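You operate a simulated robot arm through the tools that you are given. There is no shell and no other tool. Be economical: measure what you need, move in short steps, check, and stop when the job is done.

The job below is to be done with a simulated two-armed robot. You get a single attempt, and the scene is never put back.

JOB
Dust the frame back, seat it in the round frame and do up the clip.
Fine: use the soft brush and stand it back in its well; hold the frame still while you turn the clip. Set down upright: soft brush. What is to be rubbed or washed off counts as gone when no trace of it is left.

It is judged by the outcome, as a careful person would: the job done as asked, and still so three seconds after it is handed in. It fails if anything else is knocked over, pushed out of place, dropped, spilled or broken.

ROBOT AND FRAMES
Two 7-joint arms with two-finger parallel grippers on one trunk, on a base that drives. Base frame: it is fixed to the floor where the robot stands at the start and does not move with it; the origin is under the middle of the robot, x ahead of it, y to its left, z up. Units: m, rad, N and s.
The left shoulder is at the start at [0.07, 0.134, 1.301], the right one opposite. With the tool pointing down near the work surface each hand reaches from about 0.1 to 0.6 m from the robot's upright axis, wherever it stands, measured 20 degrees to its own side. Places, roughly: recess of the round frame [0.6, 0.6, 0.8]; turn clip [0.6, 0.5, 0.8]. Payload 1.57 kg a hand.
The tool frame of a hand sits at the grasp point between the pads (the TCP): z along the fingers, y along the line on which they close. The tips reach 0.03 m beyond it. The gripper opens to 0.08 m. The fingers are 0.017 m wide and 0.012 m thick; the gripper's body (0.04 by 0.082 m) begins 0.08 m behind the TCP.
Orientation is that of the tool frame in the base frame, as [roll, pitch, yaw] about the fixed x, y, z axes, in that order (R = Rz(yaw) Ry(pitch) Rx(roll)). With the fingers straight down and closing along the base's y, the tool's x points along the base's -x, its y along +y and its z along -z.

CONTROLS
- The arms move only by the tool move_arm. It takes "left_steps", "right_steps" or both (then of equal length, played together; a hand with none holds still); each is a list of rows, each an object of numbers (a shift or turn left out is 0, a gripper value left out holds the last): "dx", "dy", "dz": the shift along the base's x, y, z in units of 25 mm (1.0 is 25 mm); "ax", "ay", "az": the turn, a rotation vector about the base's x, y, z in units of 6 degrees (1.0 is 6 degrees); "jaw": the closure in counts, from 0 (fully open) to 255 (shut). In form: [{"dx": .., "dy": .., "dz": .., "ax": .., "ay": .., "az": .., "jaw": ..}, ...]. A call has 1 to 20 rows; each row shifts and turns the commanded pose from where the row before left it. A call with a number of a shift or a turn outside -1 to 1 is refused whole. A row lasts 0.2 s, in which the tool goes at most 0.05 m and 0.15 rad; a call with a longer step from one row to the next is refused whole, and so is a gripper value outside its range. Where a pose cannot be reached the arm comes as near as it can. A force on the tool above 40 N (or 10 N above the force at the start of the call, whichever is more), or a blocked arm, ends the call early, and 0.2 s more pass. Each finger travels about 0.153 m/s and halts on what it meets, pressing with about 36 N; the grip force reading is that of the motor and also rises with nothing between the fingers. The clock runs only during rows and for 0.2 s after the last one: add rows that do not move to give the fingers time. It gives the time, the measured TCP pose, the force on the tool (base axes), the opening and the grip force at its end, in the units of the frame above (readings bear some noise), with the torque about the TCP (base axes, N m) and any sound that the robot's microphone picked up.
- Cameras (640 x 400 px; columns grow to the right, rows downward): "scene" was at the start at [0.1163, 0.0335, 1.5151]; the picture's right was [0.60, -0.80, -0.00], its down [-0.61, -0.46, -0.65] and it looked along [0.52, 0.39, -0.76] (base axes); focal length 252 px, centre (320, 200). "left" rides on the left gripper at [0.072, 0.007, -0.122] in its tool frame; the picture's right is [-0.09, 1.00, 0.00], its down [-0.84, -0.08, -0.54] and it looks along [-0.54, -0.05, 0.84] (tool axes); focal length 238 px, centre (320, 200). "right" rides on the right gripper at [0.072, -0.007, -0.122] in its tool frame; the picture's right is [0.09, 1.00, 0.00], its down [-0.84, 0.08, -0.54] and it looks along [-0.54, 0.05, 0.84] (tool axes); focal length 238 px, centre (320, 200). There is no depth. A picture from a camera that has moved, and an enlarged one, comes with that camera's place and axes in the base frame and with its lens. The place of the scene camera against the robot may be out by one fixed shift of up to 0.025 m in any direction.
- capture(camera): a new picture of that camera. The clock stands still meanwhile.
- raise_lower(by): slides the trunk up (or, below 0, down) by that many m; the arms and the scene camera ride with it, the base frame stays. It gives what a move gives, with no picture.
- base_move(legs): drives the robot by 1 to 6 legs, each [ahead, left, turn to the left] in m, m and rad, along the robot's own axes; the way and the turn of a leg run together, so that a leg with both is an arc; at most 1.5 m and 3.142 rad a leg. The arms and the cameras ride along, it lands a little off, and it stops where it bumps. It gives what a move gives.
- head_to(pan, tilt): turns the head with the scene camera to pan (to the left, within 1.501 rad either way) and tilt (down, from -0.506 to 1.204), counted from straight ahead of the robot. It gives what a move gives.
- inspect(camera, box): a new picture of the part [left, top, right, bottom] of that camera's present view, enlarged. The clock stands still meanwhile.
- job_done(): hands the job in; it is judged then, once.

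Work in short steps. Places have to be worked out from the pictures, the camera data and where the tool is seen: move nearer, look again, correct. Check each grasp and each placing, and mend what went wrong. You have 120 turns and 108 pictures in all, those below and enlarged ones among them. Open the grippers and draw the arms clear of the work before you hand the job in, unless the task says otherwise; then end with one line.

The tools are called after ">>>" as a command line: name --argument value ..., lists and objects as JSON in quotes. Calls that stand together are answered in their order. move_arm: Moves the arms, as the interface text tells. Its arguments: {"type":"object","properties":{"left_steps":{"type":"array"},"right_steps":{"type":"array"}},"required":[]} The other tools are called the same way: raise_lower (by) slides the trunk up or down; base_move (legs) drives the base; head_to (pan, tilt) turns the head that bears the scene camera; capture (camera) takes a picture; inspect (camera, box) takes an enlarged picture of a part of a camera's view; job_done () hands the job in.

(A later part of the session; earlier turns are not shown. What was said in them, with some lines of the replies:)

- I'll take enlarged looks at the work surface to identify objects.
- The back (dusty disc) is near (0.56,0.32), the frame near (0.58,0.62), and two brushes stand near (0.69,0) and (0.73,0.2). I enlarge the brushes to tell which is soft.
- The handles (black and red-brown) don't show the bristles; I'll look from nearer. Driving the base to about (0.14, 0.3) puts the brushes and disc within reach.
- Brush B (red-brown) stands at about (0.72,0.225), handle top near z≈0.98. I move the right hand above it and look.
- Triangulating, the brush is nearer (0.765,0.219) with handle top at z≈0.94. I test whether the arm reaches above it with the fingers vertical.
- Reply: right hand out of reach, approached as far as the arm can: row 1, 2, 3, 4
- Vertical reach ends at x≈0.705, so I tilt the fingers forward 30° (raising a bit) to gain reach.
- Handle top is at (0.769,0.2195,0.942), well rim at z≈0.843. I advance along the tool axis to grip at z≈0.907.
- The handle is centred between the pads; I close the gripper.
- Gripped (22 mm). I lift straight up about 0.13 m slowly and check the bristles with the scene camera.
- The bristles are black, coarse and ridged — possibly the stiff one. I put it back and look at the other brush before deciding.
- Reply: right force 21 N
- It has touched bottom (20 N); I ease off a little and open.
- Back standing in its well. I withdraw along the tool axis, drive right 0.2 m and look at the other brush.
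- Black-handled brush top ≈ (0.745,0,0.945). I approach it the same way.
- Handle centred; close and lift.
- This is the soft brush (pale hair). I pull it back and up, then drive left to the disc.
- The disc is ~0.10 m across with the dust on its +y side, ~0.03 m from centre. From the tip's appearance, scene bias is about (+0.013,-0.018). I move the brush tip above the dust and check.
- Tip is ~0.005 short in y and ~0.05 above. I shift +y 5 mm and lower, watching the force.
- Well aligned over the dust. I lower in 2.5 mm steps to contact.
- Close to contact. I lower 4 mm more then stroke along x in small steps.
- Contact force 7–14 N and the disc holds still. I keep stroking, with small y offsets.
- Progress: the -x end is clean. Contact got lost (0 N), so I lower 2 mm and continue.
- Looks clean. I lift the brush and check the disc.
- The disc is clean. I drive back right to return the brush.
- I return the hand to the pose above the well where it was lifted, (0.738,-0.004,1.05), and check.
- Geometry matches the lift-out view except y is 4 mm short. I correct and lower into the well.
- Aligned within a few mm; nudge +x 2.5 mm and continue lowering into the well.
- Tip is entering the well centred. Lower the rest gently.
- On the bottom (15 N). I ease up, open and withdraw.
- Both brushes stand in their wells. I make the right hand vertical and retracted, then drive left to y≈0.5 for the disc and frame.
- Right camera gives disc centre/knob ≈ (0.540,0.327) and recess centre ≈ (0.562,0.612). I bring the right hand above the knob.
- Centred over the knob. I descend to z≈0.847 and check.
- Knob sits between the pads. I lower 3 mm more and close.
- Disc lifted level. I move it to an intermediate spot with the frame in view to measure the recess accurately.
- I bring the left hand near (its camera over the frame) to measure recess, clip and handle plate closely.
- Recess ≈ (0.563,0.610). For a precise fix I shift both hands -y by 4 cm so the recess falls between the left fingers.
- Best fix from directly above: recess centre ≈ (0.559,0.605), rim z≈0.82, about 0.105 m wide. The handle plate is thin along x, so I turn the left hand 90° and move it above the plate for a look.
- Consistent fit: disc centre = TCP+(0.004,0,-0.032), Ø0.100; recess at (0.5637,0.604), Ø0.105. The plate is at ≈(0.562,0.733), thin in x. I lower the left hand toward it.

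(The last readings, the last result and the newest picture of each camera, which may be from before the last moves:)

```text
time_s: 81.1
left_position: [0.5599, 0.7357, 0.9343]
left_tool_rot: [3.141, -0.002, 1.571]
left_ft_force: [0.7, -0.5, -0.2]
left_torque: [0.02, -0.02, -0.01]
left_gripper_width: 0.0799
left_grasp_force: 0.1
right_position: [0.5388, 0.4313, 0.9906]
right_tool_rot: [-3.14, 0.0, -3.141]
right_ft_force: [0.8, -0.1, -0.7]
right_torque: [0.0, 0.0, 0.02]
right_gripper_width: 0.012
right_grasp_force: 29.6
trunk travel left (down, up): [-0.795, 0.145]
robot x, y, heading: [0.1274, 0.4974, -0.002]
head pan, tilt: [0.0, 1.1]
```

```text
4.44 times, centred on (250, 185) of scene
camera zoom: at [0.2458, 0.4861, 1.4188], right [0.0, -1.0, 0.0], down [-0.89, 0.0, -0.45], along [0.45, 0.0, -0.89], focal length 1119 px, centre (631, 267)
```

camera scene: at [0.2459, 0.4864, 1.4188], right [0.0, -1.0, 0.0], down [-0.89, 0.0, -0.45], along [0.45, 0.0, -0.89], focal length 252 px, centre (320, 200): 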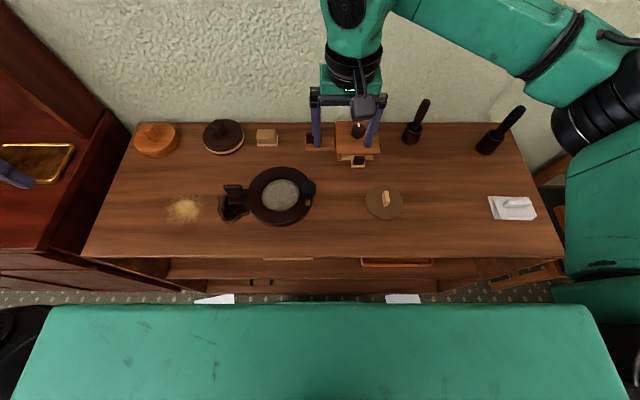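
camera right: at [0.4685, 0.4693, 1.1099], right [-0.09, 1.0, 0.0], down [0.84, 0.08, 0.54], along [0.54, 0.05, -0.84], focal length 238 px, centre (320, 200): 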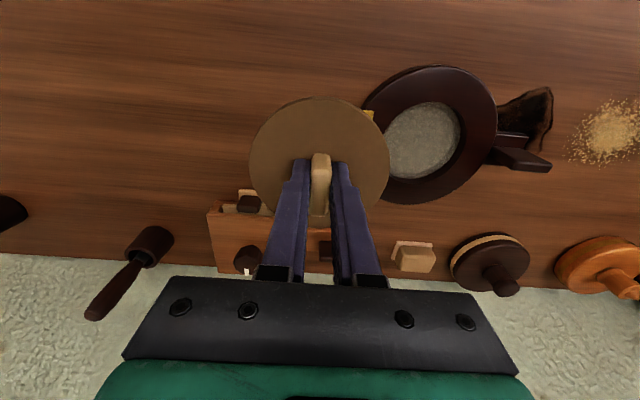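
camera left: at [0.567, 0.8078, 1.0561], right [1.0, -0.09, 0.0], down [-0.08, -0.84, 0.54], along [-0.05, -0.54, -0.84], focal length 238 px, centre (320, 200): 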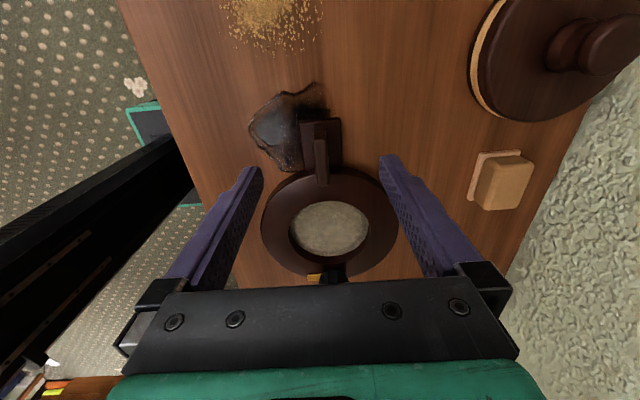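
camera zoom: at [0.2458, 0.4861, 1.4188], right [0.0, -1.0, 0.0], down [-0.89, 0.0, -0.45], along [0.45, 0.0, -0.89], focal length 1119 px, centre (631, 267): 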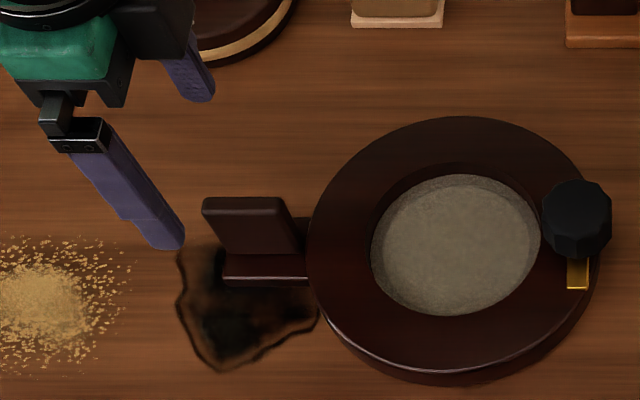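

Plate spans y≈0.704–0.751, z up to ≈0.86, x≈0.56: well centred. I lower the left hand to z≈0.852 and check.

>>> move_arm --left_steps '[{"dy": -0.2, "dz": -0.7}, {"dz": -0.7}, {"dz": -0.7}, {"dz": -0.7}, {"dz": -0.5}, {}]'

>>> capture --camera "left"

>>> inspect --camera "scene" --box '[190, 140, 310, 230]'

```text
time_s: 82.5
left_position: [0.5595, 0.731, 0.8536]
left_tool_rot: [3.141, 0.0, 1.57]
left_ft_force: [-0.7, -0.3, 0.5]
left_torque: [-0.01, 0.01, 0.02]
left_gripper_width: 0.08
left_grasp_force: 0.0
right_position: [0.541, 0.4302, 0.9893]
right_tool_rot: [-3.14, 0.0, -3.139]
right_ft_force: [1.3, -0.6, -0.2]
right_torque: [0.01, -0.02, 0.02]
right_gripper_width: 0.0118
right_grasp_force: 28.9
trunk travel left (down, up): [-0.795, 0.145]
robot x, y, heading: [0.1282, 0.4998, -0.004]
head pan, tilt: [0.0, 1.1]
```

```text
42 pictures are left
camera left: at [0.5657, 0.8044, 0.9752], right [1.0, -0.09, 0.0], down [-0.08, -0.84, 0.54], along [-0.05, -0.54, -0.84], focal length 238 px, centre (320, 200)
```

left: 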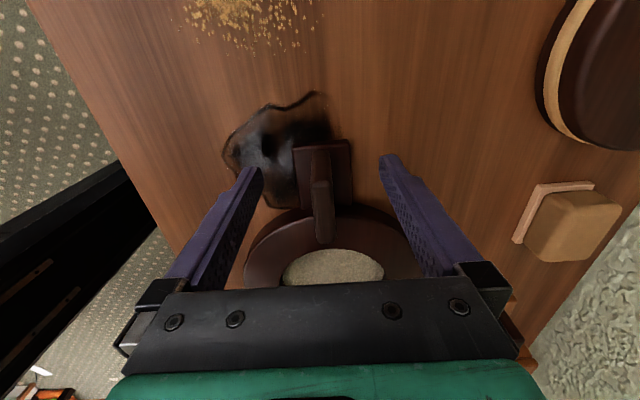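

```text
4.44 times, centred on (250, 185) of scene
camera zoom: at [0.2458, 0.4859, 1.4188], right [0.0, -1.0, 0.0], down [-0.89, 0.0, -0.45], along [0.45, 0.0, -0.89], focal length 1119 px, centre (631, 267)
```

zoom: 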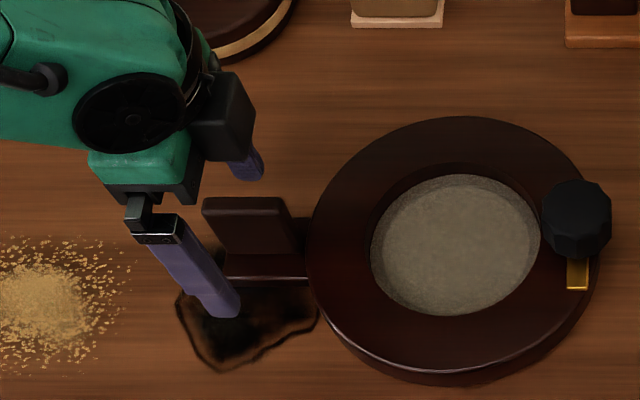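

I shift 8 mm toward the ring and close on the plate.

>>> move_arm --left_steps '[{"dy": -0.32}, {"jaw": 100}, {"jaw": 170}, {"jaw": 210}, {"jaw": 255}, {}, {}]'

>>> capture --camera "left"

>>> inspect --camera "scene" --box '[190, 140, 310, 230]'

```text
time_s: 84.1
left_position: [0.5596, 0.7247, 0.852]
left_tool_rot: [3.14, 0.0, 1.571]
left_ft_force: [0.9, 0.2, -0.4]
left_torque: [0.15, -0.04, 0.11]
left_gripper_width: 0.013
left_grasp_force: 29.0
right_position: [0.5397, 0.4302, 0.9889]
right_tool_rot: [-3.14, -0.001, -3.14]
right_ft_force: [0.6, 0.1, -0.1]
right_torque: [0.01, -0.03, 0.0]
right_gripper_width: 0.0118
right_grasp_force: 29.5
trunk travel left (down, up): [-0.795, 0.145]
robot x, y, heading: [0.1294, 0.4978, 0.0]
head pan, tilt: [0.0, 1.1]
```

```text
40 pictures are left
camera left: at [0.5663, 0.7961, 0.9742], right [1.0, -0.09, 0.0], down [-0.08, -0.84, 0.54], along [-0.05, -0.54, -0.84], focal length 238 px, centre (320, 200)
```

left: 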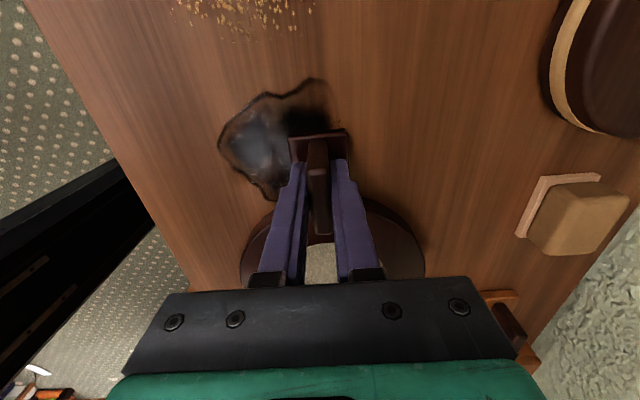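

```text
4.44 times, centred on (250, 185) of scene
camera zoom: at [0.2461, 0.4859, 1.4188], right [0.0, -1.0, 0.0], down [-0.89, 0.0, -0.45], along [0.45, 0.0, -0.89], focal length 1119 px, centre (631, 267)
```

zoom: 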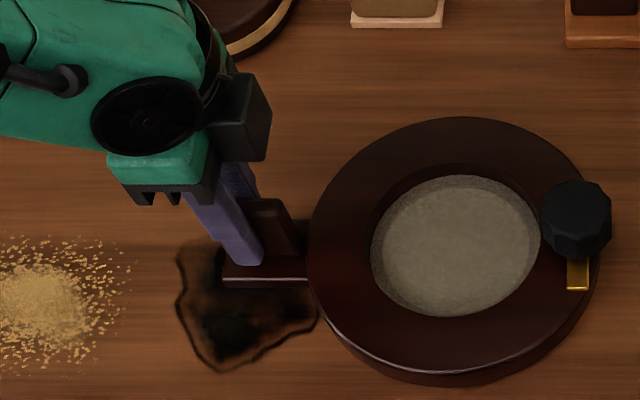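

Plate held, frame unmoved. Now I bring the disc over the recess at z≈0.95.

>>> move_arm --right_steps '[{"dy": 0.8, "dx": 0.1}, {"dy": 0.8, "dx": 0.1, "dz": -0.2}, {"dy": 0.8, "dx": 0.1, "dz": -0.2}, {"dy": 0.8, "dx": 0.1, "dz": -0.2}, {"dy": 0.8, "dx": 0.1, "dz": -0.2}, {"dy": 0.8, "dx": 0.1, "dz": -0.2}, {"dy": 0.8, "dx": 0.1, "dz": -0.2}, {"dy": 0.8, "dx": 0.1, "dz": -0.2}, {"dy": 0.55, "dz": -0.15}, {}]'

>>> inspect --camera "right" --box '[200, 60, 440, 240]'

>>> inspect --camera "scene" --box '[200, 130, 340, 240]'

```text
time_s: 86.3
left_position: [0.5594, 0.7236, 0.8523]
left_tool_rot: [-3.141, 0.001, 1.571]
left_ft_force: [0.5, -0.6, 0.3]
left_torque: [0.06, -0.01, 0.03]
left_gripper_width: 0.0127
left_grasp_force: 29.6
right_position: [0.5611, 0.6028, 0.9471]
right_tool_rot: [-3.141, -0.001, -3.14]
right_ft_force: [-0.2, 0.5, -0.9]
right_torque: [-0.02, 0.0, 0.03]
right_gripper_width: 0.0122
right_grasp_force: 29.3
trunk travel left (down, up): [-0.795, 0.145]
robot x, y, heading: [0.1298, 0.5011, -0.001]
head pan, tilt: [0.0, 1.1]
```

```text
2.22 times, centred on (320, 150) of right
camera zoom: at [0.4898, 0.5967, 1.0701], right [-0.09, 1.0, 0.0], down [0.84, 0.08, 0.54], along [0.54, 0.05, -0.84], focal length 530 px, centre (320, 311)
```

zoom: 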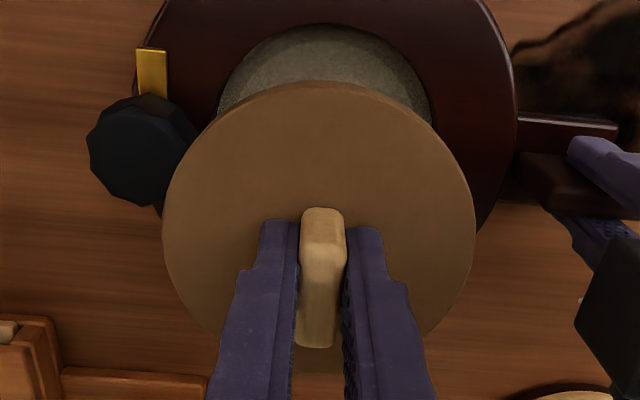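

```text
3.64 times, centred on (270, 185) of scene
camera zoom: at [0.246, 0.4861, 1.4188], right [0.0, -1.0, 0.0], down [-0.89, 0.0, -0.45], along [0.45, 0.0, -0.89], focal length 916 px, centre (502, 254)
```

zoom: 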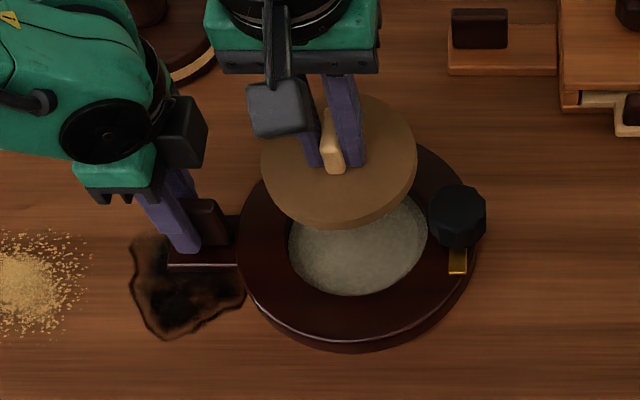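

Aligned within ~2 mm. I adjust slightly and descend to just above the rim, then look.

>>> move_arm --right_steps '[{"dx": -0.04, "dy": 0.06, "dz": -0.6}, {"dz": -0.7}, {"dz": -0.7}, {"dz": -0.7}, {}]'

>>> inspect --camera "right" --box '[200, 60, 440, 240]'

>>> inspect --camera "scene" --box '[220, 150, 330, 235]'

```text
time_s: 87.5
left_position: [0.5599, 0.7242, 0.8529]
left_tool_rot: [-3.14, -0.001, 1.57]
left_ft_force: [0.6, 0.6, 1.0]
left_torque: [0.11, -0.01, 0.01]
left_gripper_width: 0.0128
left_grasp_force: 30.0
right_position: [0.5583, 0.6042, 0.8806]
right_tool_rot: [-3.139, 0.0, -3.139]
right_ft_force: [-0.1, -0.6, 0.1]
right_torque: [-0.02, 0.01, 0.0]
right_gripper_width: 0.012
right_grasp_force: 29.6
trunk travel left (down, up): [-0.795, 0.145]
robot x, y, heading: [0.1297, 0.5005, -0.002]
head pan, tilt: [0.0, 1.1]
```

```text
2.22 times, centred on (320, 150) of right
camera zoom: at [0.4871, 0.5965, 1.0024], right [-0.09, 1.0, 0.0], down [0.84, 0.08, 0.54], along [0.54, 0.05, -0.84], focal length 530 px, centre (320, 311)
```

zoom: 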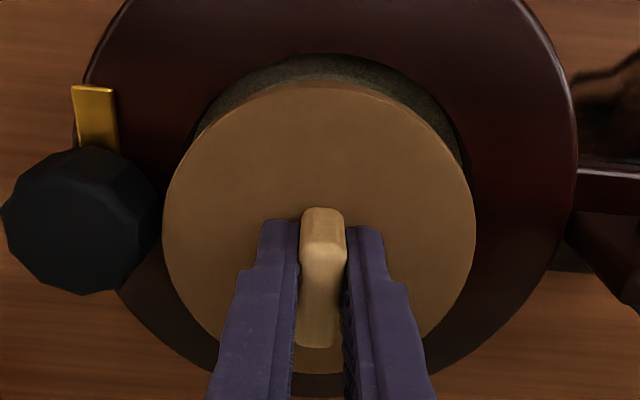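

```text
4.71 times, centred on (275, 192) of scene
camera zoom: at [0.246, 0.4862, 1.4188], right [0.0, -1.0, 0.0], down [-0.89, 0.0, -0.45], along [0.45, 0.0, -0.89], focal length 1185 px, centre (532, 235)
```

zoom: 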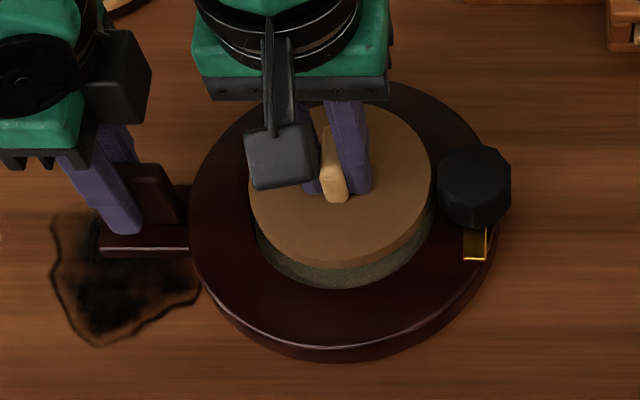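

Disc and recess line up within ~1 mm. Descend slowly into the recess.

>>> move_arm --right_steps '[{"dz": -0.3}, {"dz": -0.2}, {"dz": -0.2}, {"dz": -0.15}, {"dz": -0.1}, {}]'

>>> inspect --camera "right" --box '[200, 60, 440, 240]'

```text
time_s: 88.6
left_position: [0.5587, 0.7226, 0.8531]
left_tool_rot: [3.139, -0.002, 1.571]
left_ft_force: [5.2, 3.7, -0.7]
left_torque: [-0.76, 0.28, 0.32]
left_gripper_width: 0.0127
left_grasp_force: 29.9
right_position: [0.5568, 0.605, 0.8613]
right_tool_rot: [3.14, 0.0, -3.14]
right_ft_force: [-8.4, -7.1, 16.0]
right_torque: [-0.25, -0.57, -0.1]
right_gripper_width: 0.0125
right_grasp_force: 29.7
trunk travel left (down, up): [-0.795, 0.145]
robot x, y, heading: [0.128, 0.4981, -0.001]
head pan, tilt: [0.0, 1.1]
stopped in row 5 (right hand): the force on the tool passed its limit (the readings are from after the stop); the commanded pose is now the measured one
```

```text
2.22 times, centred on (320, 150) of right
camera zoom: at [0.486, 0.5979, 0.9839], right [-0.09, 1.0, 0.0], down [0.84, 0.08, 0.54], along [0.54, 0.05, -0.84], focal length 530 px, centre (320, 311)
```

zoom: 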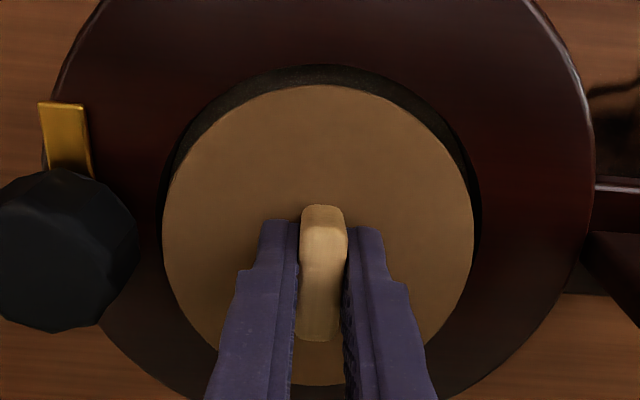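

The disc's far (+x) edge is catching the wall (reaction toward -x, -y). I lift 1 mm, shift -x 3 mm and -y 1 mm, and lower again.

>>> move_arm --right_steps '[{"dz": 0.08, "dx": -0.06}, {"dx": -0.06, "dy": -0.05}, {"dz": -0.12}, {"dz": -0.12}, {"dz": -0.1}, {}]'

>>> inspect --camera "right" --box '[200, 60, 440, 240]'

```text
time_s: 90.0
left_position: [0.5582, 0.7239, 0.8533]
left_tool_rot: [-3.14, -0.002, 1.571]
left_ft_force: [-1.0, 0.9, 2.5]
left_torque: [0.31, -0.17, 0.22]
left_gripper_width: 0.0127
left_grasp_force: 29.7
right_position: [0.5556, 0.6051, 0.8534]
right_tool_rot: [3.138, 0.004, -3.14]
right_ft_force: [11.1, 3.9, 24.3]
right_torque: [-0.25, 0.24, 0.12]
right_gripper_width: 0.0122
right_grasp_force: 29.1
trunk travel left (down, up): [-0.795, 0.145]
robot x, y, heading: [0.1269, 0.4981, 0.003]
head pan, tilt: [0.0, 1.1]
```

```text
2.22 times, centred on (320, 150) of right
camera zoom: at [0.4843, 0.5972, 0.9762], right [-0.09, 1.0, 0.0], down [0.83, 0.08, 0.55], along [0.54, 0.05, -0.84], focal length 530 px, centre (320, 311)
```

zoom: 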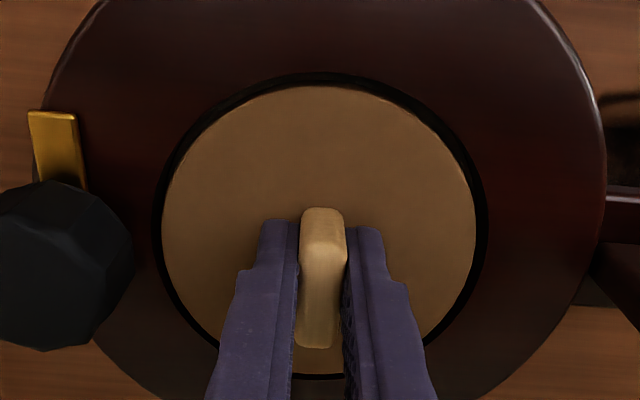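

Seated: uniform gap all round and floor contact at z≈0.853. I release the knob and lift.

>>> move_arm --right_steps '[{"dz": 0.06, "dx": 0.02}, {"jaw": 170}, {"jaw": 100}, {"jaw": 60}, {}]'

>>> move_arm --right_steps '[{"dz": 0.5}, {"dz": 0.8}, {"dz": 0.8}, {"dz": 0.8}, {"dz": 0.8}, {"dz": 0.8, "dy": -0.8}, {"dy": -0.9}, {"dy": -0.9}, {}]'

>>> inspect --camera "scene" --box '[220, 150, 330, 235]'

>>> capture --camera "right"

```text
time_s: 91.2
left_position: [0.5591, 0.725, 0.8525]
left_tool_rot: [3.141, -0.001, 1.57]
left_ft_force: [-1.0, 2.5, 10.3]
left_torque: [0.62, -0.02, 0.05]
left_gripper_width: 0.0126
left_grasp_force: 29.2
right_position: [0.5559, 0.6037, 0.8559]
right_tool_rot: [3.14, 0.0, -3.139]
right_ft_force: [-0.3, -0.7, -0.1]
right_torque: [-0.03, -0.05, 0.02]
right_gripper_width: 0.0614
right_grasp_force: 0.0
trunk travel left (down, up): [-0.795, 0.145]
robot x, y, heading: [0.1296, 0.497, -0.004]
head pan, tilt: [0.0, 1.1]
```

```text
time_s: 93.2
left_position: [0.5573, 0.7238, 0.8534]
left_tool_rot: [3.14, -0.002, 1.572]
left_ft_force: [-0.7, 1.8, 9.3]
left_torque: [0.25, -0.05, 0.1]
left_gripper_width: 0.0127
left_grasp_force: 29.5
right_position: [0.5574, 0.54, 0.9693]
right_tool_rot: [3.139, 0.001, -3.14]
right_ft_force: [0.2, 0.0, -0.1]
right_torque: [-0.02, 0.01, 0.0]
right_gripper_width: 0.0611
right_grasp_force: 0.0
trunk travel left (down, up): [-0.795, 0.145]
robot x, y, heading: [0.1255, 0.498, -0.004]
head pan, tilt: [0.0, 1.1]
```

```text
4.71 times, centred on (275, 192) of scene
camera zoom: at [0.2441, 0.4853, 1.419], right [0.0, -1.0, 0.0], down [-0.89, 0.0, -0.46], along [0.46, 0.0, -0.89], focal length 1185 px, centre (532, 235)
```

zoom: 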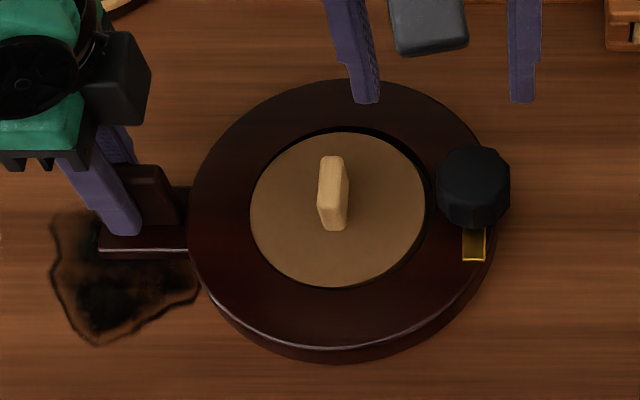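

```text
31 pictures are left
camera right: at [0.4857, 0.5318, 1.0915], right [-0.09, 1.0, 0.0], down [0.84, 0.08, 0.54], along [0.54, 0.05, -0.84], focal length 238 px, centre (320, 200)
```

right: 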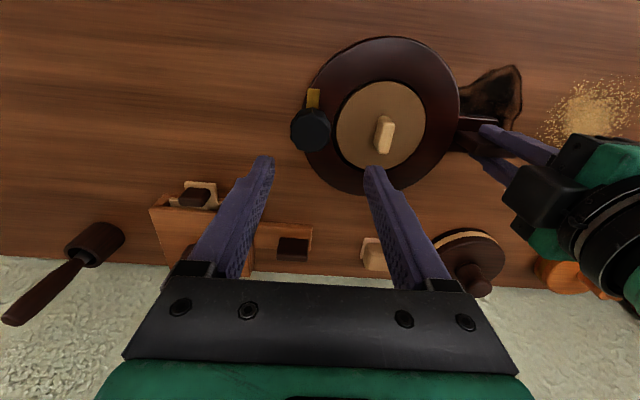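

The disc is seated. The clip knob is at ≈(0.555,0.531), tongue pointing -x; it must turn 90° clockwise to point over the disc (+y). I pre-turn the right hand +45° above the knob and look.

>>> move_arm --right_steps '[{"az": 1, "dy": -0.3, "jaw": 0}, {"az": 1}, {"az": 1}, {"az": 1}, {"az": 1}, {"az": 1}, {"az": 1}, {"az": 0.5}, {}]'

>>> capture --camera "right"

>>> inspect --camera "right" --box '[240, 60, 440, 220]'

```text
time_s: 95.2
left_position: [0.5585, 0.7249, 0.8528]
left_tool_rot: [-3.141, -0.001, 1.572]
left_ft_force: [-1.1, 1.2, 8.8]
left_torque: [0.03, -0.03, 0.07]
left_gripper_width: 0.0126
left_grasp_force: 29.2
right_position: [0.5538, 0.5319, 0.9674]
right_tool_rot: [-3.141, -0.001, -2.353]
right_ft_force: [-0.6, -0.2, 0.1]
right_torque: [0.01, 0.01, -0.01]
right_gripper_width: 0.0799
right_grasp_force: 0.0
trunk travel left (down, up): [-0.795, 0.145]
robot x, y, heading: [0.1282, 0.5017, 0.002]
head pan, tilt: [0.0, 1.1]
```

```text
30 pictures are left
camera right: at [0.5089, 0.4757, 1.0901], right [-0.77, 0.64, 0.0], down [0.54, 0.65, 0.54], along [0.35, 0.42, -0.84], focal length 238 px, centre (320, 200)
```

right: 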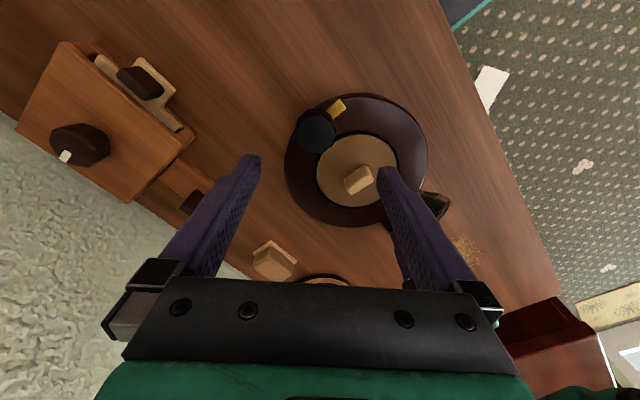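

```text
2.50 times, centred on (340, 140) of right
camera zoom: at [0.5089, 0.4757, 1.0901], right [-0.77, 0.64, 0.0], down [0.54, 0.65, 0.54], along [0.35, 0.42, -0.84], focal length 596 px, centre (270, 350)
```

zoom: 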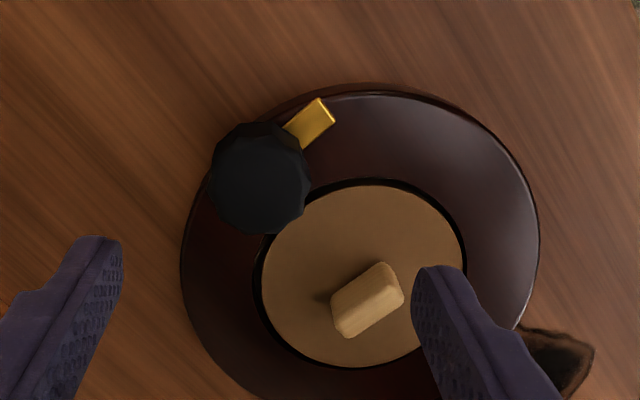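

Knob centre ≈ (0.557,0.529), Ø≈0.039. I correct by 3 mm and descend around it to z≈0.863.

>>> move_arm --right_steps '[{"dx": 0.12, "dy": -0.1, "dz": -0.6}, {"dz": -0.8}, {"dz": -0.8}, {"dz": -0.8}, {"dz": -0.6}, {"dz": -0.5}, {}]'

>>> capture --camera "right"

>>> inspect --camera "scene" --box '[220, 150, 330, 235]'

```text
time_s: 96.8
left_position: [0.5577, 0.7232, 0.8537]
left_tool_rot: [3.141, -0.003, 1.574]
left_ft_force: [-1.8, 0.2, 8.7]
left_torque: [-0.05, -0.09, 0.09]
left_gripper_width: 0.0128
left_grasp_force: 29.8
right_position: [0.5589, 0.5281, 0.865]
right_tool_rot: [-3.141, 0.0, -2.354]
right_ft_force: [0.3, 0.4, 0.0]
right_torque: [-0.05, -0.02, 0.01]
right_gripper_width: 0.0802
right_grasp_force: 0.0
trunk travel left (down, up): [-0.795, 0.145]
robot x, y, heading: [0.1288, 0.4985, -0.001]
head pan, tilt: [0.0, 1.1]
```

```text
28 pictures are left
camera right: at [0.5131, 0.472, 0.9879], right [-0.77, 0.64, 0.0], down [0.54, 0.65, 0.54], along [0.35, 0.42, -0.84], focal length 238 px, centre (320, 200)
```

right: 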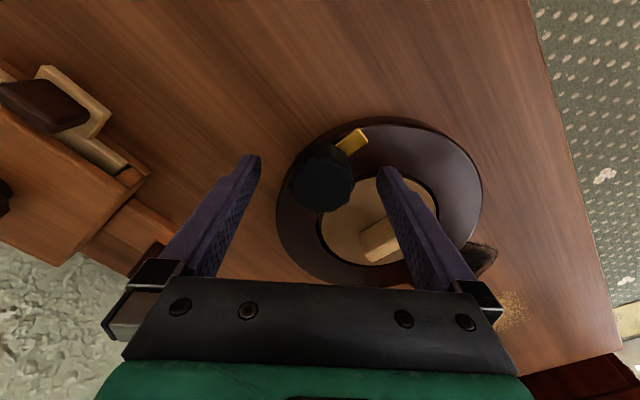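

```text
4.71 times, centred on (275, 192) of scene
camera zoom: at [0.2442, 0.4852, 1.4189], right [0.0, -1.0, 0.0], down [-0.89, 0.0, -0.46], along [0.46, 0.0, -0.89], focal length 1185 px, centre (532, 235)
```

zoom: 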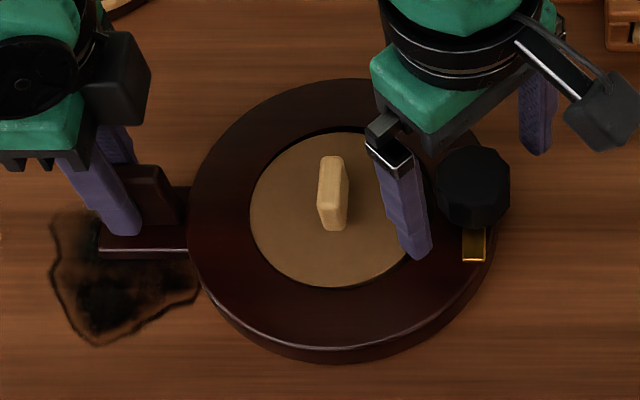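

Centred. I lower 4 mm more and close on the knob.

>>> move_arm --right_steps '[{"dz": -0.16}, {"jaw": 80}, {"jaw": 140}, {"jaw": 200}, {"jaw": 255}, {}, {}]'

>>> inspect --camera "right" --box '[200, 80, 440, 260]'

```text
time_s: 98.4
left_position: [0.5586, 0.7226, 0.8533]
left_tool_rot: [-3.141, 0.001, 1.57]
left_ft_force: [-0.6, -7.1, 8.7]
left_torque: [0.28, 0.1, 0.33]
left_gripper_width: 0.0127
left_grasp_force: 30.0
right_position: [0.5587, 0.5291, 0.8615]
right_tool_rot: [3.14, -0.001, -2.353]
right_ft_force: [-2.4, 8.8, 0.3]
right_torque: [-0.36, -0.2, 0.04]
right_gripper_width: 0.0394
right_grasp_force: 36.4
trunk travel left (down, up): [-0.795, 0.145]
robot x, y, heading: [0.1285, 0.4974, -0.001]
head pan, tilt: [0.0, 1.1]
```

```text
2.22 times, centred on (320, 170) of right
camera zoom: at [0.5131, 0.4722, 0.9843], right [-0.77, 0.64, 0.0], down [0.54, 0.65, 0.54], along [0.35, 0.42, -0.84], focal length 530 px, centre (320, 267)
```

zoom: 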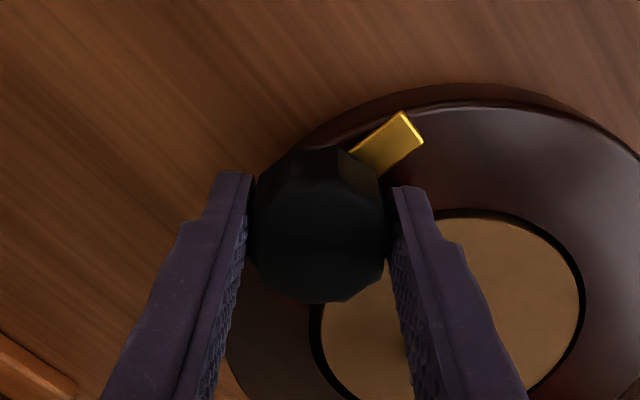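

Gripped at 39 mm. I relieve the side load by 1 mm in +y and turn the first 30° clockwise.

>>> move_arm --right_steps '[{"dy": 0.05}, {"az": -1}, {"az": -1}, {"az": -1}, {"az": -1}, {"az": -1}, {}]'

>>> inspect --camera "scene" --box '[220, 150, 330, 235]'

```text
time_s: 100.0
left_position: [0.5585, 0.724, 0.8526]
left_tool_rot: [3.142, -0.004, 1.574]
left_ft_force: [2.7, -0.4, 0.7]
left_torque: [0.14, -0.09, 0.48]
left_gripper_width: 0.0128
left_grasp_force: 29.8
right_position: [0.5594, 0.5296, 0.8619]
right_tool_rot: [-3.142, -0.002, -2.88]
right_ft_force: [-3.7, -5.8, 7.5]
right_torque: [-0.67, -0.09, 0.03]
right_gripper_width: 0.0392
right_grasp_force: 36.0
trunk travel left (down, up): [-0.795, 0.145]
robot x, y, heading: [0.1247, 0.4956, -0.006]
head pan, tilt: [0.0, 1.1]
```

```text
4.71 times, centred on (275, 192) of scene
camera zoom: at [0.2441, 0.4845, 1.4189], right [0.0, -1.0, 0.0], down [-0.89, 0.0, -0.46], along [0.46, 0.0, -0.89], focal length 1185 px, centre (532, 235)
```

zoom: 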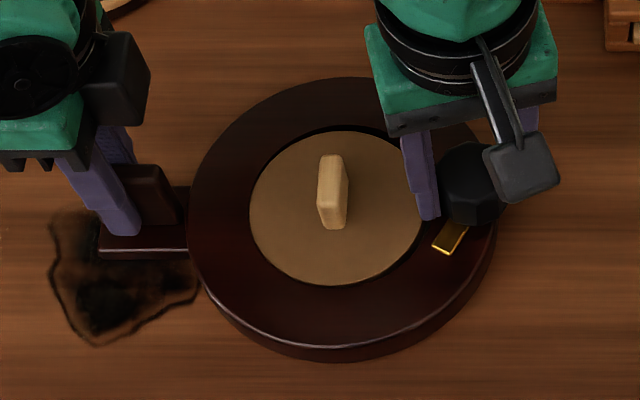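

The tongue is turning with the hand and the frame holds still. I continue 30° more.

>>> move_arm --right_steps '[{"az": -1}, {"az": -1}, {"az": -1}, {"az": -1}, {"az": -1}, {}]'

>>> inspect --camera "scene" --box '[220, 150, 330, 235]'

```text
time_s: 101.4
left_position: [0.5569, 0.7246, 0.8525]
left_tool_rot: [3.14, 0.0, 1.572]
left_ft_force: [3.3, -2.5, 0.1]
left_torque: [0.73, 0.0, 0.49]
left_gripper_width: 0.0128
left_grasp_force: 29.9
right_position: [0.5589, 0.5295, 0.8611]
right_tool_rot: [3.137, -0.002, 2.881]
right_ft_force: [-5.8, 1.6, 9.3]
right_torque: [-0.58, 0.09, -0.02]
right_gripper_width: 0.0394
right_grasp_force: 36.1
trunk travel left (down, up): [-0.795, 0.145]
robot x, y, heading: [0.1277, 0.4997, -0.003]
head pan, tilt: [0.0, 1.1]
```

```text
4.71 times, centred on (275, 192) of scene
camera zoom: at [0.244, 0.4854, 1.419], right [0.0, -1.0, 0.0], down [-0.89, 0.0, -0.46], along [0.46, 0.0, -0.89], focal length 1185 px, centre (532, 235)
```

zoom: 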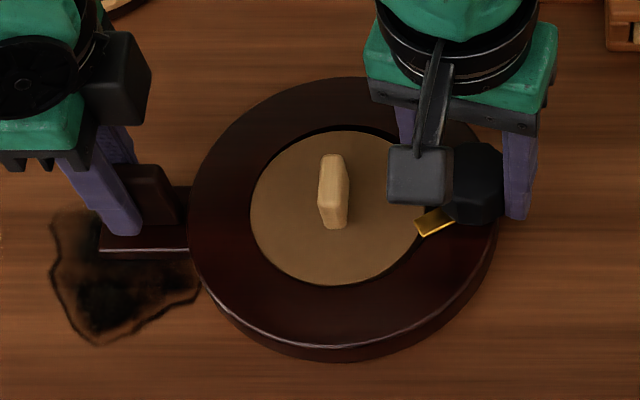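

Tongue is now reaching over the disc edge. Final 30°.

>>> move_arm --right_steps '[{"az": -1}, {"az": -1}, {"az": -1}, {"az": -1}, {"az": -1}, {}, {}]'

>>> inspect --camera "scene" --box '[220, 150, 330, 235]'

>>> inspect --camera "right" --box '[200, 80, 440, 260]'

```text
time_s: 103.0
left_position: [0.5587, 0.7245, 0.853]
left_tool_rot: [-3.14, -0.001, 1.573]
left_ft_force: [3.0, -3.5, 0.7]
left_torque: [-0.6, 0.0, 0.49]
left_gripper_width: 0.0126
left_grasp_force: 29.4
right_position: [0.5583, 0.5314, 0.861]
right_tool_rot: [3.138, 0.0, 2.358]
right_ft_force: [-4.8, 0.7, 7.4]
right_torque: [0.07, 0.32, -0.03]
right_gripper_width: 0.0396
right_grasp_force: 35.9
trunk travel left (down, up): [-0.795, 0.145]
robot x, y, heading: [0.1301, 0.4991, -0.001]
head pan, tilt: [0.0, 1.1]
```

```text
4.71 times, centred on (275, 192) of scene
camera zoom: at [0.2438, 0.4852, 1.419], right [0.0, -1.0, 0.0], down [-0.89, 0.0, -0.46], along [0.46, 0.0, -0.89], focal length 1185 px, centre (532, 235)
```

zoom: 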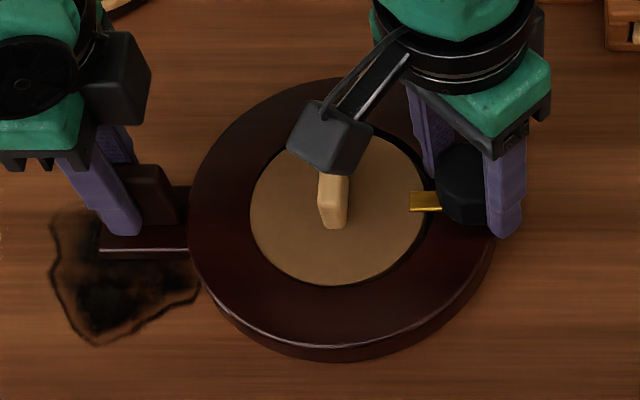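

```text
2.22 times, centred on (320, 170) of right
camera zoom: at [0.5038, 0.5762, 0.984], right [0.64, 0.77, 0.0], down [0.65, -0.54, 0.54], along [0.42, -0.34, -0.84], focal length 530 px, centre (320, 267)
```

zoom: 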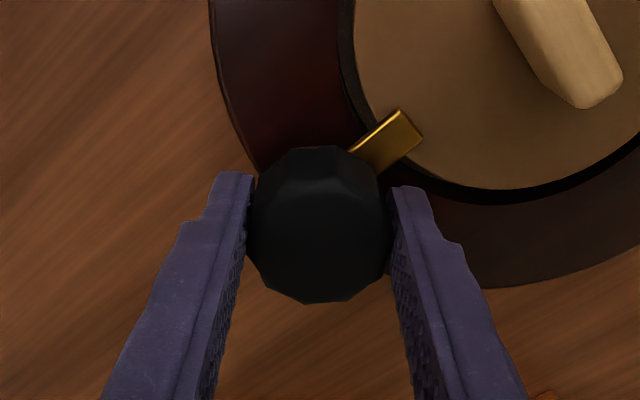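

The tongue points radially over the disc. I release the knob, lift the right hand clear, and verify before the left lets go.

>>> move_arm --right_steps '[{"jaw": 200}, {"jaw": 120}, {"jaw": 60}, {}, {"dz": 0.5}, {"dz": 0.8}, {"dz": 0.8}, {"dz": 0.8}, {"dz": 0.8}, {"dz": 0.8, "dy": -0.8}, {"dz": 0.8, "dy": -0.9}, {"dy": -0.9}, {"dy": -0.9}, {"dy": -0.9}, {"dy": -0.9}, {}]'

>>> inspect --camera "scene" --box '[220, 150, 330, 235]'

```text
time_s: 106.4
left_position: [0.5578, 0.7249, 0.8528]
left_tool_rot: [-3.141, 0.0, 1.572]
left_ft_force: [1.6, 2.5, 10.3]
left_torque: [0.42, -0.12, 0.11]
left_gripper_width: 0.0128
left_grasp_force: 29.8
right_position: [0.5591, 0.3973, 0.9934]
right_tool_rot: [3.139, 0.0, 2.359]
right_ft_force: [0.4, 0.8, -0.3]
right_torque: [0.01, -0.01, -0.02]
right_gripper_width: 0.0612
right_grasp_force: 0.1
trunk travel left (down, up): [-0.795, 0.145]
robot x, y, heading: [0.1272, 0.4979, 0.001]
head pan, tilt: [0.0, 1.1]
```

```text
4.71 times, centred on (275, 192) of scene
camera zoom: at [0.2446, 0.4854, 1.4189], right [0.0, -1.0, 0.0], down [-0.89, 0.0, -0.45], along [0.45, 0.0, -0.89], focal length 1185 px, centre (532, 235)
```

zoom: 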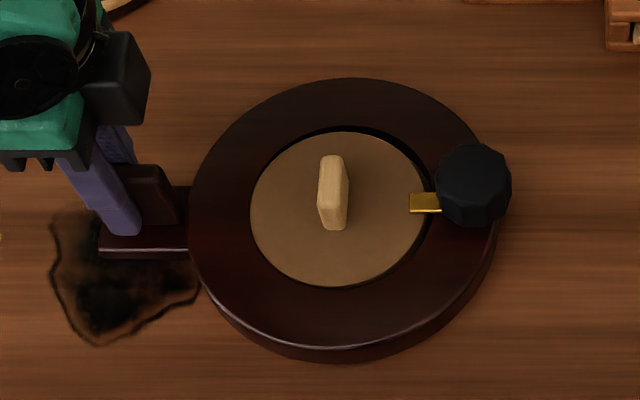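

Clip closed over the disc. Now I open the left hand and lift it clear.

>>> move_arm --left_steps '[{"jaw": 200}, {"jaw": 120}, {"jaw": 40}, {}, {"dz": 0.5}, {"dz": 0.8}, {"dz": 0.8}, {"dz": 0.8}, {"dz": 0.8}, {"dz": 0.8}, {"dz": 0.8, "dx": -0.5}, {"dx": -0.8}, {"dx": -0.8, "dy": 0.5}, {"dx": -0.8, "dy": 0.5}, {}]' --right_steps '[{}, {}, {}, {}, {"dz": 0.5}, {"dz": 0.8}, {"dz": 0.8}, {}, {"dx": -0.6}, {"dx": -0.6}, {"dx": -0.6}, {"dx": -0.6}, {}, {}, {}]'

>>> capture --camera "scene"

>>> inspect --camera "scene" --box '[220, 150, 330, 235]'

```text
time_s: 109.6
left_position: [0.4887, 0.7469, 0.9842]
left_tool_rot: [-3.14, -0.002, 1.57]
left_ft_force: [1.2, 0.3, 0.8]
left_torque: [0.0, -0.01, -0.02]
left_gripper_width: 0.0675
left_grasp_force: 0.0
right_position: [0.4998, 0.3986, 1.046]
right_tool_rot: [-3.141, -0.003, 2.359]
right_ft_force: [0.1, -0.7, -0.7]
right_torque: [0.01, 0.03, 0.02]
right_gripper_width: 0.0614
right_grasp_force: 0.0
trunk travel left (down, up): [-0.795, 0.145]
robot x, y, heading: [0.1278, 0.4971, 0.001]
head pan, tilt: [0.0, 1.1]
```

```text
20 pictures are left
camera scene: at [0.2464, 0.4851, 1.4187], right [0.0, -1.0, 0.0], down [-0.89, 0.0, -0.45], along [0.45, 0.0, -0.89], focal length 252 px, centre (320, 200)
```

scene: 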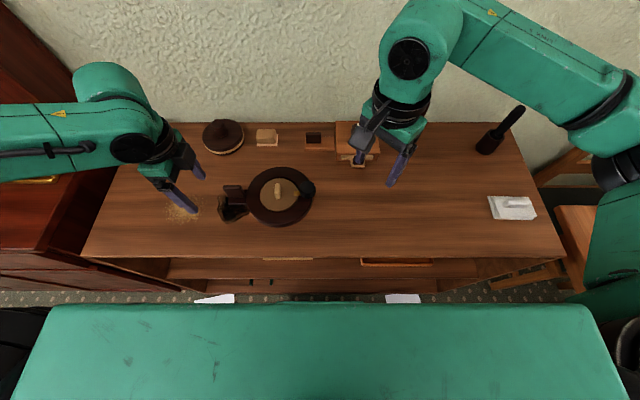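

```text
4.71 times, centred on (275, 192) of scene
camera zoom: at [0.2464, 0.4851, 1.4187], right [0.0, -1.0, 0.0], down [-0.89, 0.0, -0.45], along [0.45, 0.0, -0.89], focal length 1185 px, centre (532, 235)
```

zoom: 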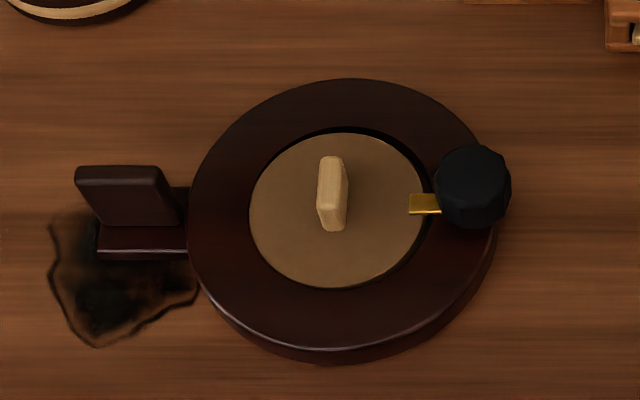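

Everything is in place. I raise the arms well clear and take one last look at the whole table, including both brushes.

>>> raise_lower --by 0.08

>>> move_arm --right_steps '[{"dx": -0.8, "dz": 0.6}, {"dx": -0.8, "dz": 0.6}, {"dx": -0.8, "dz": 0.6}, {"dx": -0.8}, {"jaw": 0}]' --left_steps '[{"dx": -0.6, "dz": 0.6}, {"dx": -0.6, "dz": 0.6}, {"dz": 0.6}, {"jaw": 0}, {}]'

>>> head_to --pan -0.2 --tilt 0.9

>>> capture --camera "scene"

```text
time_s: 110.8
left_position: [0.4883, 0.7478, 1.0653]
left_tool_rot: [-3.14, 0.0, 1.573]
left_ft_force: [0.0, 0.1, 0.6]
left_torque: [-0.01, -0.03, 0.02]
left_gripper_width: 0.0673
left_grasp_force: 0.0
right_position: [0.5005, 0.3976, 1.1276]
right_tool_rot: [-3.141, -0.003, 2.356]
right_ft_force: [-0.1, -0.2, 1.1]
right_torque: [0.02, 0.02, -0.03]
right_gripper_width: 0.0613
right_grasp_force: 0.1
trunk travel left (down, up): [-0.875, 0.065]
robot x, y, heading: [0.1311, 0.4987, -0.006]
head pan, tilt: [0.0, 1.1]
```

```text
time_s: 112.0
left_position: [0.4573, 0.7452, 1.111]
left_tool_rot: [-3.139, -0.003, 1.574]
left_ft_force: [0.3, 0.2, -0.5]
left_torque: [0.04, 0.02, -0.01]
left_gripper_width: 0.0803
left_grasp_force: 0.1
right_position: [0.4207, 0.3967, 1.1723]
right_tool_rot: [3.14, -0.001, 2.357]
right_ft_force: [0.3, -0.1, 0.0]
right_torque: [0.03, 0.01, 0.0]
right_gripper_width: 0.0799
right_grasp_force: 0.1
trunk travel left (down, up): [-0.875, 0.065]
robot x, y, heading: [0.1288, 0.4959, 0.001]
head pan, tilt: [0.0, 1.1]
```

```text
time_s: 112.7
left_position: [0.457, 0.7469, 1.1112]
left_tool_rot: [-3.14, -0.001, 1.573]
left_ft_force: [0.1, 0.3, 0.4]
left_torque: [0.03, -0.02, 0.0]
left_gripper_width: 0.0799
left_grasp_force: 0.1
right_position: [0.422, 0.3976, 1.172]
right_tool_rot: [3.141, -0.002, 2.359]
right_ft_force: [0.1, 0.0, -0.3]
right_torque: [-0.02, 0.0, 0.02]
right_gripper_width: 0.0798
right_grasp_force: 0.1
trunk travel left (down, up): [-0.875, 0.065]
robot x, y, heading: [0.1263, 0.4978, 0.002]
head pan, tilt: [-0.201, 0.901]
```

```text
18 pictures are left
camera scene: at [0.2568, 0.4698, 1.5125], right [-0.2, -0.98, 0.0], down [-0.77, 0.16, -0.62], along [0.61, -0.12, -0.78], focal length 252 px, centre (320, 200)
```

scene: 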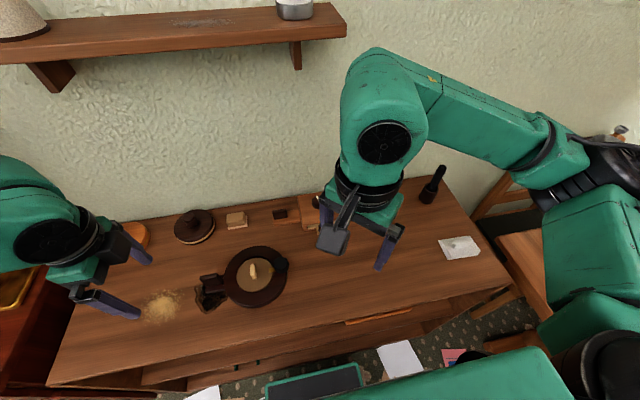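

>>> capture --camera "right"

```text
17 pictures are left
camera right: at [0.3667, 0.4428, 1.2946], right [0.64, 0.77, 0.0], down [0.65, -0.54, 0.54], along [0.42, -0.34, -0.84], focal length 238 px, centre (320, 200)
```

right: 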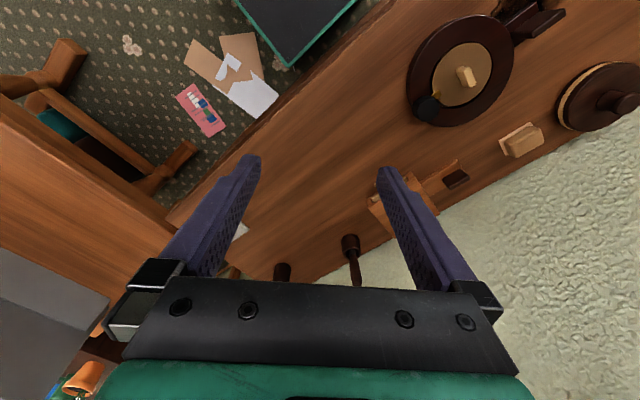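

Both brushes stand in their wells, the disc is clean and seated, the clip is closed and both arms are clear. I hand the job in.

>>> job_done

```text
The job is handed in.
```

The frame back is dusted clean and seated in the round frame, the clip is closed over it with the frame held still during the turn, and the soft brush is standing back in its well.
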